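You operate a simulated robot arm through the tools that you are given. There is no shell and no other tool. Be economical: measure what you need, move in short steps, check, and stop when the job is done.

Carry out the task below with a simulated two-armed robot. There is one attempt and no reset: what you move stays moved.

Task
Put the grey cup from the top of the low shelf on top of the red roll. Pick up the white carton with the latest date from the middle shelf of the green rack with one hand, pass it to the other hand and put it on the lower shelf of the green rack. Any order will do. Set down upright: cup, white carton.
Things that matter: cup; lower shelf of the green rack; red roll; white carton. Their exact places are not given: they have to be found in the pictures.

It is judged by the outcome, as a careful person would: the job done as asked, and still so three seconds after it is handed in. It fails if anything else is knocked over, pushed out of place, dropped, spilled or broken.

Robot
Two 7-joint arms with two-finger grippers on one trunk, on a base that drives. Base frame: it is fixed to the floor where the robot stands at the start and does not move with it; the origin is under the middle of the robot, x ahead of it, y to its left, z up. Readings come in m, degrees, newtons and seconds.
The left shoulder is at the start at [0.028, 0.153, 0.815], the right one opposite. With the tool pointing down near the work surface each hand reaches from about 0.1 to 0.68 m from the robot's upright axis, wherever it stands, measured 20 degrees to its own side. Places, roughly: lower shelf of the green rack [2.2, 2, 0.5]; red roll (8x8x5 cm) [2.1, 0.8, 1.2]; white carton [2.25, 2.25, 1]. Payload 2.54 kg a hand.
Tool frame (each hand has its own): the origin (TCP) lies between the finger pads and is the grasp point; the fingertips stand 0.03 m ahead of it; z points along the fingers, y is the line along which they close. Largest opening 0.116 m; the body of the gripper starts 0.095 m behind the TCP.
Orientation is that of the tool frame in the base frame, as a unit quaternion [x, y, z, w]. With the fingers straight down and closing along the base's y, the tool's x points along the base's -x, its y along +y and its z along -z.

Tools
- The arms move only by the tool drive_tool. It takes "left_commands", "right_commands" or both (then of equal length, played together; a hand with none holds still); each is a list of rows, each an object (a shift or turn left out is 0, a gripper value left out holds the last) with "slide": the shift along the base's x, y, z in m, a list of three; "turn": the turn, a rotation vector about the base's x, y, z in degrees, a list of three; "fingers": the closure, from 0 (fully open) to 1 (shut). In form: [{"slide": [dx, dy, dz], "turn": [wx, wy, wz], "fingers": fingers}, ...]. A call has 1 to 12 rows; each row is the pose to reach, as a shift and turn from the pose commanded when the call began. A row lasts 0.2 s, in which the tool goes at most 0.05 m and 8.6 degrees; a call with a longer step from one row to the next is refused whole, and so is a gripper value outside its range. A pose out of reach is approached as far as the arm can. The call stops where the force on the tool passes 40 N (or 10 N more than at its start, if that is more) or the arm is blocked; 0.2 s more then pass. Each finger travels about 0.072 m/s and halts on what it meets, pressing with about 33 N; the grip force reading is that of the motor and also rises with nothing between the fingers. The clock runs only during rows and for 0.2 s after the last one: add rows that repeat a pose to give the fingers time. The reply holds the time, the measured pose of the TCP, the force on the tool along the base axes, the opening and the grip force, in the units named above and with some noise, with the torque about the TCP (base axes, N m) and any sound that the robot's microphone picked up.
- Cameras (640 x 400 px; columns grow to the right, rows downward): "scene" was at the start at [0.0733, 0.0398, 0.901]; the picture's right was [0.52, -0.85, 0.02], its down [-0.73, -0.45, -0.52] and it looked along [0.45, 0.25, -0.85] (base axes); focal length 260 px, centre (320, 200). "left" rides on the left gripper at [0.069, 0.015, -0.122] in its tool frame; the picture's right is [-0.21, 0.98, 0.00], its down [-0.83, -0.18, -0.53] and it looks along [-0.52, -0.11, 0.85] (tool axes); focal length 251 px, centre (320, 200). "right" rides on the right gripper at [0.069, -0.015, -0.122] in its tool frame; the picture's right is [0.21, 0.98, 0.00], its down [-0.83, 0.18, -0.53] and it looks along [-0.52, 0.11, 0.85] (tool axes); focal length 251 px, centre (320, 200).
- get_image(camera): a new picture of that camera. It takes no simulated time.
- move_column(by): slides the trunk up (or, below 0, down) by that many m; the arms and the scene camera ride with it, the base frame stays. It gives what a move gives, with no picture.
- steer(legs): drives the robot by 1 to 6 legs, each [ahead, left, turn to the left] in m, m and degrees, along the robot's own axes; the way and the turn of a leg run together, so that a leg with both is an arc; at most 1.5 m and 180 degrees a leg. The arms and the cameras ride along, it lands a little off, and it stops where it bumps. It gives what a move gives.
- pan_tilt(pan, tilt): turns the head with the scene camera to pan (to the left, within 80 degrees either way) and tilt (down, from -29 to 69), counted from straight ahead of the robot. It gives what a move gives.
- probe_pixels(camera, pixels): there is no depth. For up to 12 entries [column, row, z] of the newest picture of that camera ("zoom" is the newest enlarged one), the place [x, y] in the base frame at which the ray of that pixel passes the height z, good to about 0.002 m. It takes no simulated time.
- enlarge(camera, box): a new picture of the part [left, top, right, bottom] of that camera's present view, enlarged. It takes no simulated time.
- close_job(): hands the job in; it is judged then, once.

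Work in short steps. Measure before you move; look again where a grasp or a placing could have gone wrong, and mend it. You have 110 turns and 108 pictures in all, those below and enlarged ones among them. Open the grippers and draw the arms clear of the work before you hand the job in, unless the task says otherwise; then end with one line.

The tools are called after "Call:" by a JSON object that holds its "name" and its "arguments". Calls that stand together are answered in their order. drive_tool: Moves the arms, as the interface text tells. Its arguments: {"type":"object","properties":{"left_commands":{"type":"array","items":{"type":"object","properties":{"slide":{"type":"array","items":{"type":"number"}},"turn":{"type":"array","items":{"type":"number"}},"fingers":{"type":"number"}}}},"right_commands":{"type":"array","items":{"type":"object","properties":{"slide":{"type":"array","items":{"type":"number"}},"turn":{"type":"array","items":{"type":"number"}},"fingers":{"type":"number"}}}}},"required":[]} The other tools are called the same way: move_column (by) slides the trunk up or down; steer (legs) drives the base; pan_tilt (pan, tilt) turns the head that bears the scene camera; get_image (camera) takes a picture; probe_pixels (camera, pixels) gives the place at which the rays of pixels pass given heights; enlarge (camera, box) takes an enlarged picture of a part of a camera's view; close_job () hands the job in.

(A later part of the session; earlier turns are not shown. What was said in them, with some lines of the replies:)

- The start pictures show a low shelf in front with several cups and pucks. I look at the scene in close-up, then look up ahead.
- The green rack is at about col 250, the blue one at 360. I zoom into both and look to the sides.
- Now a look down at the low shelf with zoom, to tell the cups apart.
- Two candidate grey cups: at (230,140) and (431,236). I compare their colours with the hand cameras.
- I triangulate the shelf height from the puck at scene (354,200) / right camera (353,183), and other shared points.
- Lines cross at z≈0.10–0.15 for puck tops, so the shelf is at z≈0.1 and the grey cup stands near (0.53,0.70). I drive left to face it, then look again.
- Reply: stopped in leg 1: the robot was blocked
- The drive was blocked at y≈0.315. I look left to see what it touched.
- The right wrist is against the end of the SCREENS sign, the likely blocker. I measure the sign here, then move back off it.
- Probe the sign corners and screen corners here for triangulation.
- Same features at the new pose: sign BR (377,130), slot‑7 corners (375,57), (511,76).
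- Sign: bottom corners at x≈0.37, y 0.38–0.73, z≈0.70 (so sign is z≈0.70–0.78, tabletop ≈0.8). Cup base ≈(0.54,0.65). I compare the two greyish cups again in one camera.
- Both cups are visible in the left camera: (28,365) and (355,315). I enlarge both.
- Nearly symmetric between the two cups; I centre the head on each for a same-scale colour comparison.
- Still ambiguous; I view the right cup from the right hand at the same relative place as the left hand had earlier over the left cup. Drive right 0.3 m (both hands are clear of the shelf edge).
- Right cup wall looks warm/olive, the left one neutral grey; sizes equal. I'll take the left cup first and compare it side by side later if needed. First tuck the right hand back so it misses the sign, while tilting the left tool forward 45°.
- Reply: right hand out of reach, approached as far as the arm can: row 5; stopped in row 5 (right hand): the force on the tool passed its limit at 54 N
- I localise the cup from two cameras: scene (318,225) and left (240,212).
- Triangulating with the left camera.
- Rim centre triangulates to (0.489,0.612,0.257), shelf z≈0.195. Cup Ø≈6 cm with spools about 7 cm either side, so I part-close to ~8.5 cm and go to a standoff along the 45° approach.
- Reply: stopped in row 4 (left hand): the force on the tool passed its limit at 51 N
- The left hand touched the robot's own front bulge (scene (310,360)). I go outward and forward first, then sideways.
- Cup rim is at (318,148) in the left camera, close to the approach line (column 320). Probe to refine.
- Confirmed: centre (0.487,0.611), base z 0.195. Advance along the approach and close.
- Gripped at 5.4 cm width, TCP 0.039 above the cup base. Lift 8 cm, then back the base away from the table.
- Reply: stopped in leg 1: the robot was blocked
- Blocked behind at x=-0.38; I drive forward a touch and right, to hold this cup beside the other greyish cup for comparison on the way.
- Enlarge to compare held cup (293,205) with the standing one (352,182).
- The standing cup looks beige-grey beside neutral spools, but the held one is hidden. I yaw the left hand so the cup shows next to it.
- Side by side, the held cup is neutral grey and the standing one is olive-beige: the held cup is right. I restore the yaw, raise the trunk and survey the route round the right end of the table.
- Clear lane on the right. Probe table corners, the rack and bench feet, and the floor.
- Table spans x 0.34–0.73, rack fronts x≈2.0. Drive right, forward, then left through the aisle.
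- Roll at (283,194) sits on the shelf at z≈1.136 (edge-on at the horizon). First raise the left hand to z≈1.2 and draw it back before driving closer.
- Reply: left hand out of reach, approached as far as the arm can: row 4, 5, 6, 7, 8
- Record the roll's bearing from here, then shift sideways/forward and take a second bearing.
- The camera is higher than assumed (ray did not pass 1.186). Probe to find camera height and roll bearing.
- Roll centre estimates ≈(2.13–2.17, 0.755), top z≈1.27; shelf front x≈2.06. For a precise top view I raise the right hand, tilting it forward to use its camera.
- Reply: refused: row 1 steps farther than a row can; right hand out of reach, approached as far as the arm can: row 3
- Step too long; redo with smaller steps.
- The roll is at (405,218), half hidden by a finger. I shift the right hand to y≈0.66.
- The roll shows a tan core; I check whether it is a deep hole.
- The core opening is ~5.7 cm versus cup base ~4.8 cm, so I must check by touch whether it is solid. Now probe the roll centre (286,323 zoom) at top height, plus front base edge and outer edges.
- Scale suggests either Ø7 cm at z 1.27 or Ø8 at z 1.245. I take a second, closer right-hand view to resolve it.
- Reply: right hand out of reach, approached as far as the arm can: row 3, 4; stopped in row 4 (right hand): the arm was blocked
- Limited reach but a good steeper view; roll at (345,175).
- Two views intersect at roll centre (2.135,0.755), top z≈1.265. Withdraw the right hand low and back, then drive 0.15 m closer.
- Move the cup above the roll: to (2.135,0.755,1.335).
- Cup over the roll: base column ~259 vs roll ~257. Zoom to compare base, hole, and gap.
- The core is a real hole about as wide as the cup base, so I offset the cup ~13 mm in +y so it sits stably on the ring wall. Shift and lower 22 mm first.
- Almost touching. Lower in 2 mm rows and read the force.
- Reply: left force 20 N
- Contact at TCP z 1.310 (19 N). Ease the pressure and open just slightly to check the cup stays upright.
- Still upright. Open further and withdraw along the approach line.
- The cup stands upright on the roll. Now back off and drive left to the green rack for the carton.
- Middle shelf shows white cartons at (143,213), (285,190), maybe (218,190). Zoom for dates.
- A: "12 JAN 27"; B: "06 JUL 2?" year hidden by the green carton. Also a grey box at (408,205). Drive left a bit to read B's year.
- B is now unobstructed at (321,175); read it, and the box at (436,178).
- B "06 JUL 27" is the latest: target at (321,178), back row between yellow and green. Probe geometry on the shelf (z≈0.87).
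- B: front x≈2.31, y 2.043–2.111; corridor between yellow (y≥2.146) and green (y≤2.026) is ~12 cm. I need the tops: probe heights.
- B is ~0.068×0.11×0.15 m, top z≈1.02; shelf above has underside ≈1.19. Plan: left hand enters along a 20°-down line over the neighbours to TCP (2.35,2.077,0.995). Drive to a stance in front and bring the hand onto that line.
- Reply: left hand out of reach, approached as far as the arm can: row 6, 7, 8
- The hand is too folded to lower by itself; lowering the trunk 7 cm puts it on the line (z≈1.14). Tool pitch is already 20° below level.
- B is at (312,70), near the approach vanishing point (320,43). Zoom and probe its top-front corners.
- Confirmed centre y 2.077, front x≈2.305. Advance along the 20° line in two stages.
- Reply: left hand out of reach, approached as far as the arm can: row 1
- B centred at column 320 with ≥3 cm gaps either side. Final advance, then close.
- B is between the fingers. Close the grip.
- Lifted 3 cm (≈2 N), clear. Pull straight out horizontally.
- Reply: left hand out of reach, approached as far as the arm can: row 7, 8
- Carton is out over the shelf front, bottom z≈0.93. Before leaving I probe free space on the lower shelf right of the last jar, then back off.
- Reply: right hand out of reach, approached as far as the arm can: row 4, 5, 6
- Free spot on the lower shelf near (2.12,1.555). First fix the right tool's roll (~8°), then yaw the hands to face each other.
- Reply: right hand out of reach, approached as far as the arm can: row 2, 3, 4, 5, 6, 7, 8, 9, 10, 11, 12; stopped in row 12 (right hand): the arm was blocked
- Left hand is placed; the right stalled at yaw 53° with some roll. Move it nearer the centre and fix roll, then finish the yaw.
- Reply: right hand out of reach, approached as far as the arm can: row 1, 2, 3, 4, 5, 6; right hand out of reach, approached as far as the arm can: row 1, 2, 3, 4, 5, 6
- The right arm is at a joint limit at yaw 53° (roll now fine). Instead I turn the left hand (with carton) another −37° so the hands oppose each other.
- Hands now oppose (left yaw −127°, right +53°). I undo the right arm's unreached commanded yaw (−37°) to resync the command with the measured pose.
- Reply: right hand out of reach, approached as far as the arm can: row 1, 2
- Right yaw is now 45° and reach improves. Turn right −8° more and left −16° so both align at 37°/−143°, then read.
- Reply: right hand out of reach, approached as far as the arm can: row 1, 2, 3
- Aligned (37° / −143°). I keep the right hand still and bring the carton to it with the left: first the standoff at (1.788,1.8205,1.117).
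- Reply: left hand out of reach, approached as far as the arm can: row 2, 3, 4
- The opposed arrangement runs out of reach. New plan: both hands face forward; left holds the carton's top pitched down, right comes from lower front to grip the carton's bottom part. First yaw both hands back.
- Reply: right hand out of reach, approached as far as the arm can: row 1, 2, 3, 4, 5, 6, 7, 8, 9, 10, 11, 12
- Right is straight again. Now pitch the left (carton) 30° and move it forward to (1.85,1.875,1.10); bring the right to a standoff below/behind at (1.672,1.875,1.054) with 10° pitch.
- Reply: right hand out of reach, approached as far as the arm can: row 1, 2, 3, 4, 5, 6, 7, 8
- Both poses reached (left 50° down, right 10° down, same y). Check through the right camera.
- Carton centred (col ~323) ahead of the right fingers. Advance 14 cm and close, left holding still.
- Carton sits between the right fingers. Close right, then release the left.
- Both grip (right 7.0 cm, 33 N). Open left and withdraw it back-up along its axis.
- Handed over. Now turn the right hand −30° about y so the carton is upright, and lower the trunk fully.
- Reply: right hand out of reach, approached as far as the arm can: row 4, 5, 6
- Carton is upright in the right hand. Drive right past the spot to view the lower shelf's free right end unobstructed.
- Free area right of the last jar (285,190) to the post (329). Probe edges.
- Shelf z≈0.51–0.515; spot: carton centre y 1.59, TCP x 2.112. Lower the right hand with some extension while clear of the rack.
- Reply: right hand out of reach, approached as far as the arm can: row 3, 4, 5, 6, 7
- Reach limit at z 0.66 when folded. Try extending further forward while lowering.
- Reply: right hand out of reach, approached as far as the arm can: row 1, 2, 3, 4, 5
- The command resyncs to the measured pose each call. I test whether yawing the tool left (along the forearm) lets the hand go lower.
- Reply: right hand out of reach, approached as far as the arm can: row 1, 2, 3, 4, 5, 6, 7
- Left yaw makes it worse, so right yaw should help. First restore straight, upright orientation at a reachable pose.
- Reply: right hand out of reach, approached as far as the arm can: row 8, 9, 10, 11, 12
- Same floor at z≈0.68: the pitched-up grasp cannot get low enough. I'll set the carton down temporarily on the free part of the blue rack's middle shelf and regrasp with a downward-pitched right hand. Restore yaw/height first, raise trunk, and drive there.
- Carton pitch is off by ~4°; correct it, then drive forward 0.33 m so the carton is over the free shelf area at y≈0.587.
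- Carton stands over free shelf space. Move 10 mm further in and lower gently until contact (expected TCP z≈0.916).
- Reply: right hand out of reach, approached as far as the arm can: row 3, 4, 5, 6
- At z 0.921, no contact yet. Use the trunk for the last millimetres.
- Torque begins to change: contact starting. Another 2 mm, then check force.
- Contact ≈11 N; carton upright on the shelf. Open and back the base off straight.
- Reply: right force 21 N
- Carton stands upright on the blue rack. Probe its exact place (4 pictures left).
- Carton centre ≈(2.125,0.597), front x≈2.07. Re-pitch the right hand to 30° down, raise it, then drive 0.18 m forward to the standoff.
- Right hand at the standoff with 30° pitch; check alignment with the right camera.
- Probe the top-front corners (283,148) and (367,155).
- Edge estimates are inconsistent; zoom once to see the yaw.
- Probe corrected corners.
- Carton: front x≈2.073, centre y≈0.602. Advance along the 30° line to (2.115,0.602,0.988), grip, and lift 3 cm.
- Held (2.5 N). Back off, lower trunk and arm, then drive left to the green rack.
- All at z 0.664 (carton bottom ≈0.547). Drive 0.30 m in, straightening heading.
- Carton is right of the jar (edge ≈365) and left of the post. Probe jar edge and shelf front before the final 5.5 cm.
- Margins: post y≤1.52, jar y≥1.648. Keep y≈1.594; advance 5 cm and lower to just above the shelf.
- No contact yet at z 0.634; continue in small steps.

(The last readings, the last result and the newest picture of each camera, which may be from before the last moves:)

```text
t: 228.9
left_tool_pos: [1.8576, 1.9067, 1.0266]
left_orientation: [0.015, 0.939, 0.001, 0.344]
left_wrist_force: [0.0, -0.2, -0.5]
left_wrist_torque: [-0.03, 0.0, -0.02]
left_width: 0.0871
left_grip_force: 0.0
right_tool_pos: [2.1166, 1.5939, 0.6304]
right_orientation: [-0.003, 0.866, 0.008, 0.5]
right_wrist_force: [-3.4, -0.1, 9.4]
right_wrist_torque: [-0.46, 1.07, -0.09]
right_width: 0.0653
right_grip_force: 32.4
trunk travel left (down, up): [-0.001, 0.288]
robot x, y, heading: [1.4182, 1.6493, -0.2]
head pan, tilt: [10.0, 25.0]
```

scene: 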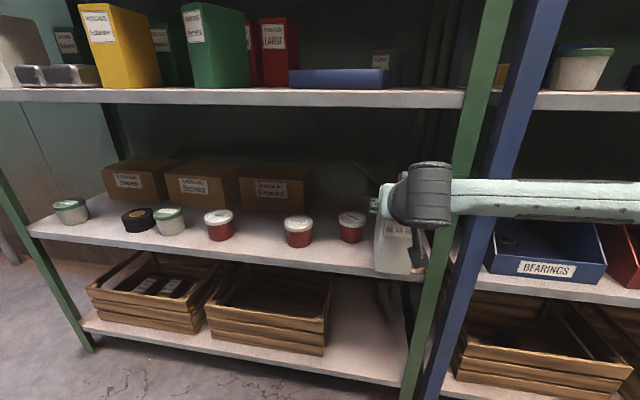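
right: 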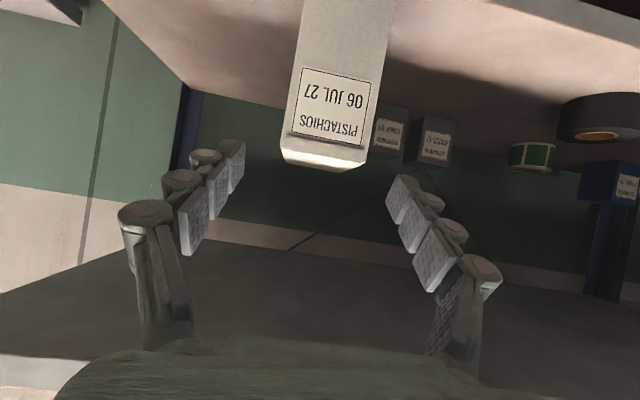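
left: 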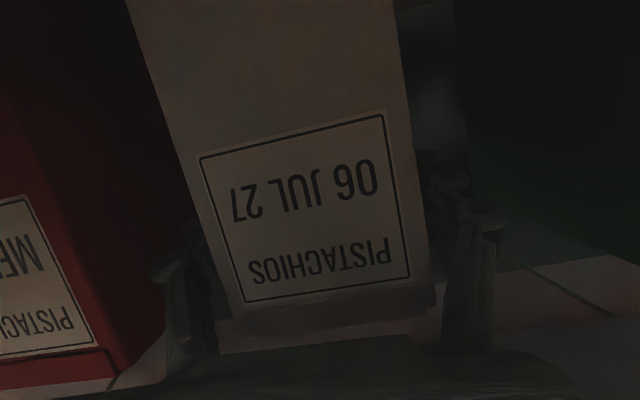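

Contact at z 0.630 (shelf 0.513). Open to ~8 cm, withdraw along the tool axis, then back the base off.

Call:
{"name": "drive_tool", "arguments": {"right_commands": [{"slide": [0, 0, 0.001], "fingers": 0.4}, {"slide": [0, 0, 0.001], "fingers": 0.31}, {"slide": [0, 0, 0.001], "fingers": 0.31}, {"slide": [-0.025, 0, 0.0145]}, {"slide": [-0.055, 0, 0.032]}, {"slide": [-0.085, 0, 0.049]}, {"slide": [-0.11, 0, 0.063]}]}}

Call:
{"name": "steer", "arguments": {"legs": [[-0.25, 0, 0]]}}

Call:
{"name": "drive_tool", "arguments": {"right_commands": [{"slide": [-0.03, -0.04, 0]}, {"slide": [-0.06, -0.08, 0]}, {"slide": [-0.09, -0.12, 0]}, {"slide": [-0.1, -0.16, 0]}, {"slide": [-0.1, -0.2, 0]}]}}

Call:
{"name": "get_image", "arguments": {"camera": "scene"}}

```text
t: 230.5
left_tool_pos: [1.858, 1.9064, 1.0263]
left_orientation: [0.014, 0.939, 0.001, 0.343]
left_wrist_force: [-0.3, 0.0, -0.2]
left_wrist_torque: [0.0, -0.01, 0.0]
left_width: 0.087
left_grip_force: 0.1
right_tool_pos: [2.007, 1.5916, 0.6891]
right_orientation: [-0.003, 0.867, 0.007, 0.498]
right_wrist_force: [0.6, 0.8, 0.3]
right_wrist_torque: [-0.01, 0.02, -0.02]
right_width: 0.0797
right_grip_force: 0.0
trunk travel left (down, up): [-0.001, 0.288]
robot x, y, heading: [1.4241, 1.6435, 0.1]
head pan, tilt: [10.0, 25.0]
```

```text
t: 232.3
left_tool_pos: [1.6125, 1.9067, 1.026]
left_orientation: [0.013, 0.939, 0.002, 0.343]
left_wrist_force: [-0.6, -0.4, 0.0]
left_wrist_torque: [0.03, 0.02, 0.0]
left_width: 0.0871
left_grip_force: 0.1
right_tool_pos: [1.7614, 1.594, 0.6904]
right_orientation: [-0.003, 0.867, 0.007, 0.498]
right_wrist_force: [0.2, 0.3, -0.2]
right_wrist_torque: [0.01, 0.03, 0.01]
right_width: 0.0799
right_grip_force: 0.0
trunk travel left (down, up): [-0.001, 0.288]
robot x, y, heading: [1.1813, 1.6468, 0.0]
head pan, tilt: [10.0, 25.0]
```

```text
t: 233.5
left_tool_pos: [1.6121, 1.907, 1.0267]
left_orientation: [0.013, 0.94, 0.002, 0.342]
left_wrist_force: [0.0, -0.1, 0.3]
left_wrist_torque: [-0.02, 0.01, 0.03]
left_width: 0.087
left_grip_force: 0.1
right_tool_pos: [1.7005, 1.387, 0.6985]
right_orientation: [-0.006, 0.867, 0.009, 0.498]
right_wrist_force: [0.7, 0.4, 0.4]
right_wrist_torque: [-0.03, 0.01, -0.02]
right_width: 0.0799
right_grip_force: 0.1
right hand out of reach, approached as far as the arm can: row 3, 4, 5
trunk travel left (down, up): [-0.001, 0.288]
robot x, y, heading: [1.1798, 1.6478, -0.0]
head pan, tilt: [10.0, 25.0]
```

```text
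0 pictures are left
```

scene: 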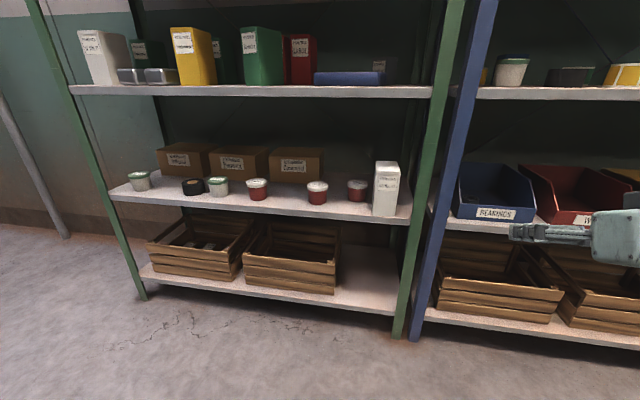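

The carton stands upright on the lower shelf at (386,190), and the jars and cartons around it look undisturbed. I open both grippers fully and hand the job in.

Call:
{"name": "drive_tool", "arguments": {"right_commands": [{"fingers": 0.0}, {"fingers": 0.0}], "left_commands": [{"fingers": 0.0}, {"fingers": 0.0}]}}

Call:
{"name": "close_job", "arguments": {}}

```text
t: 234.1
left_tool_pos: [1.6118, 1.9066, 1.0263]
left_orientation: [0.013, 0.939, 0.002, 0.344]
left_wrist_force: [0.2, 0.6, -0.3]
left_wrist_torque: [-0.01, 0.03, 0.02]
left_width: 0.116
left_grip_force: 0.0
right_tool_pos: [1.702, 1.386, 0.6986]
right_orientation: [-0.004, 0.868, 0.008, 0.497]
right_wrist_force: [0.4, 0.0, 0.2]
right_wrist_torque: [0.0, -0.01, 0.02]
right_width: 0.1159
right_grip_force: 0.0
trunk travel left (down, up): [-0.001, 0.288]
robot x, y, heading: [1.1808, 1.6432, 0.1]
head pan, tilt: [10.0, 25.0]
```

```text
The job is handed in.
```

The job is handed in: the grey cup stands upright on the red roll, set about 13 mm off-centre because the roll is hollow, and the white carton dated 06 JUL 27 went from the left hand to the right and now stands upright on the lower shelf of the green rack, after a brief set-down on the blue rack so the right hand could regrip it.
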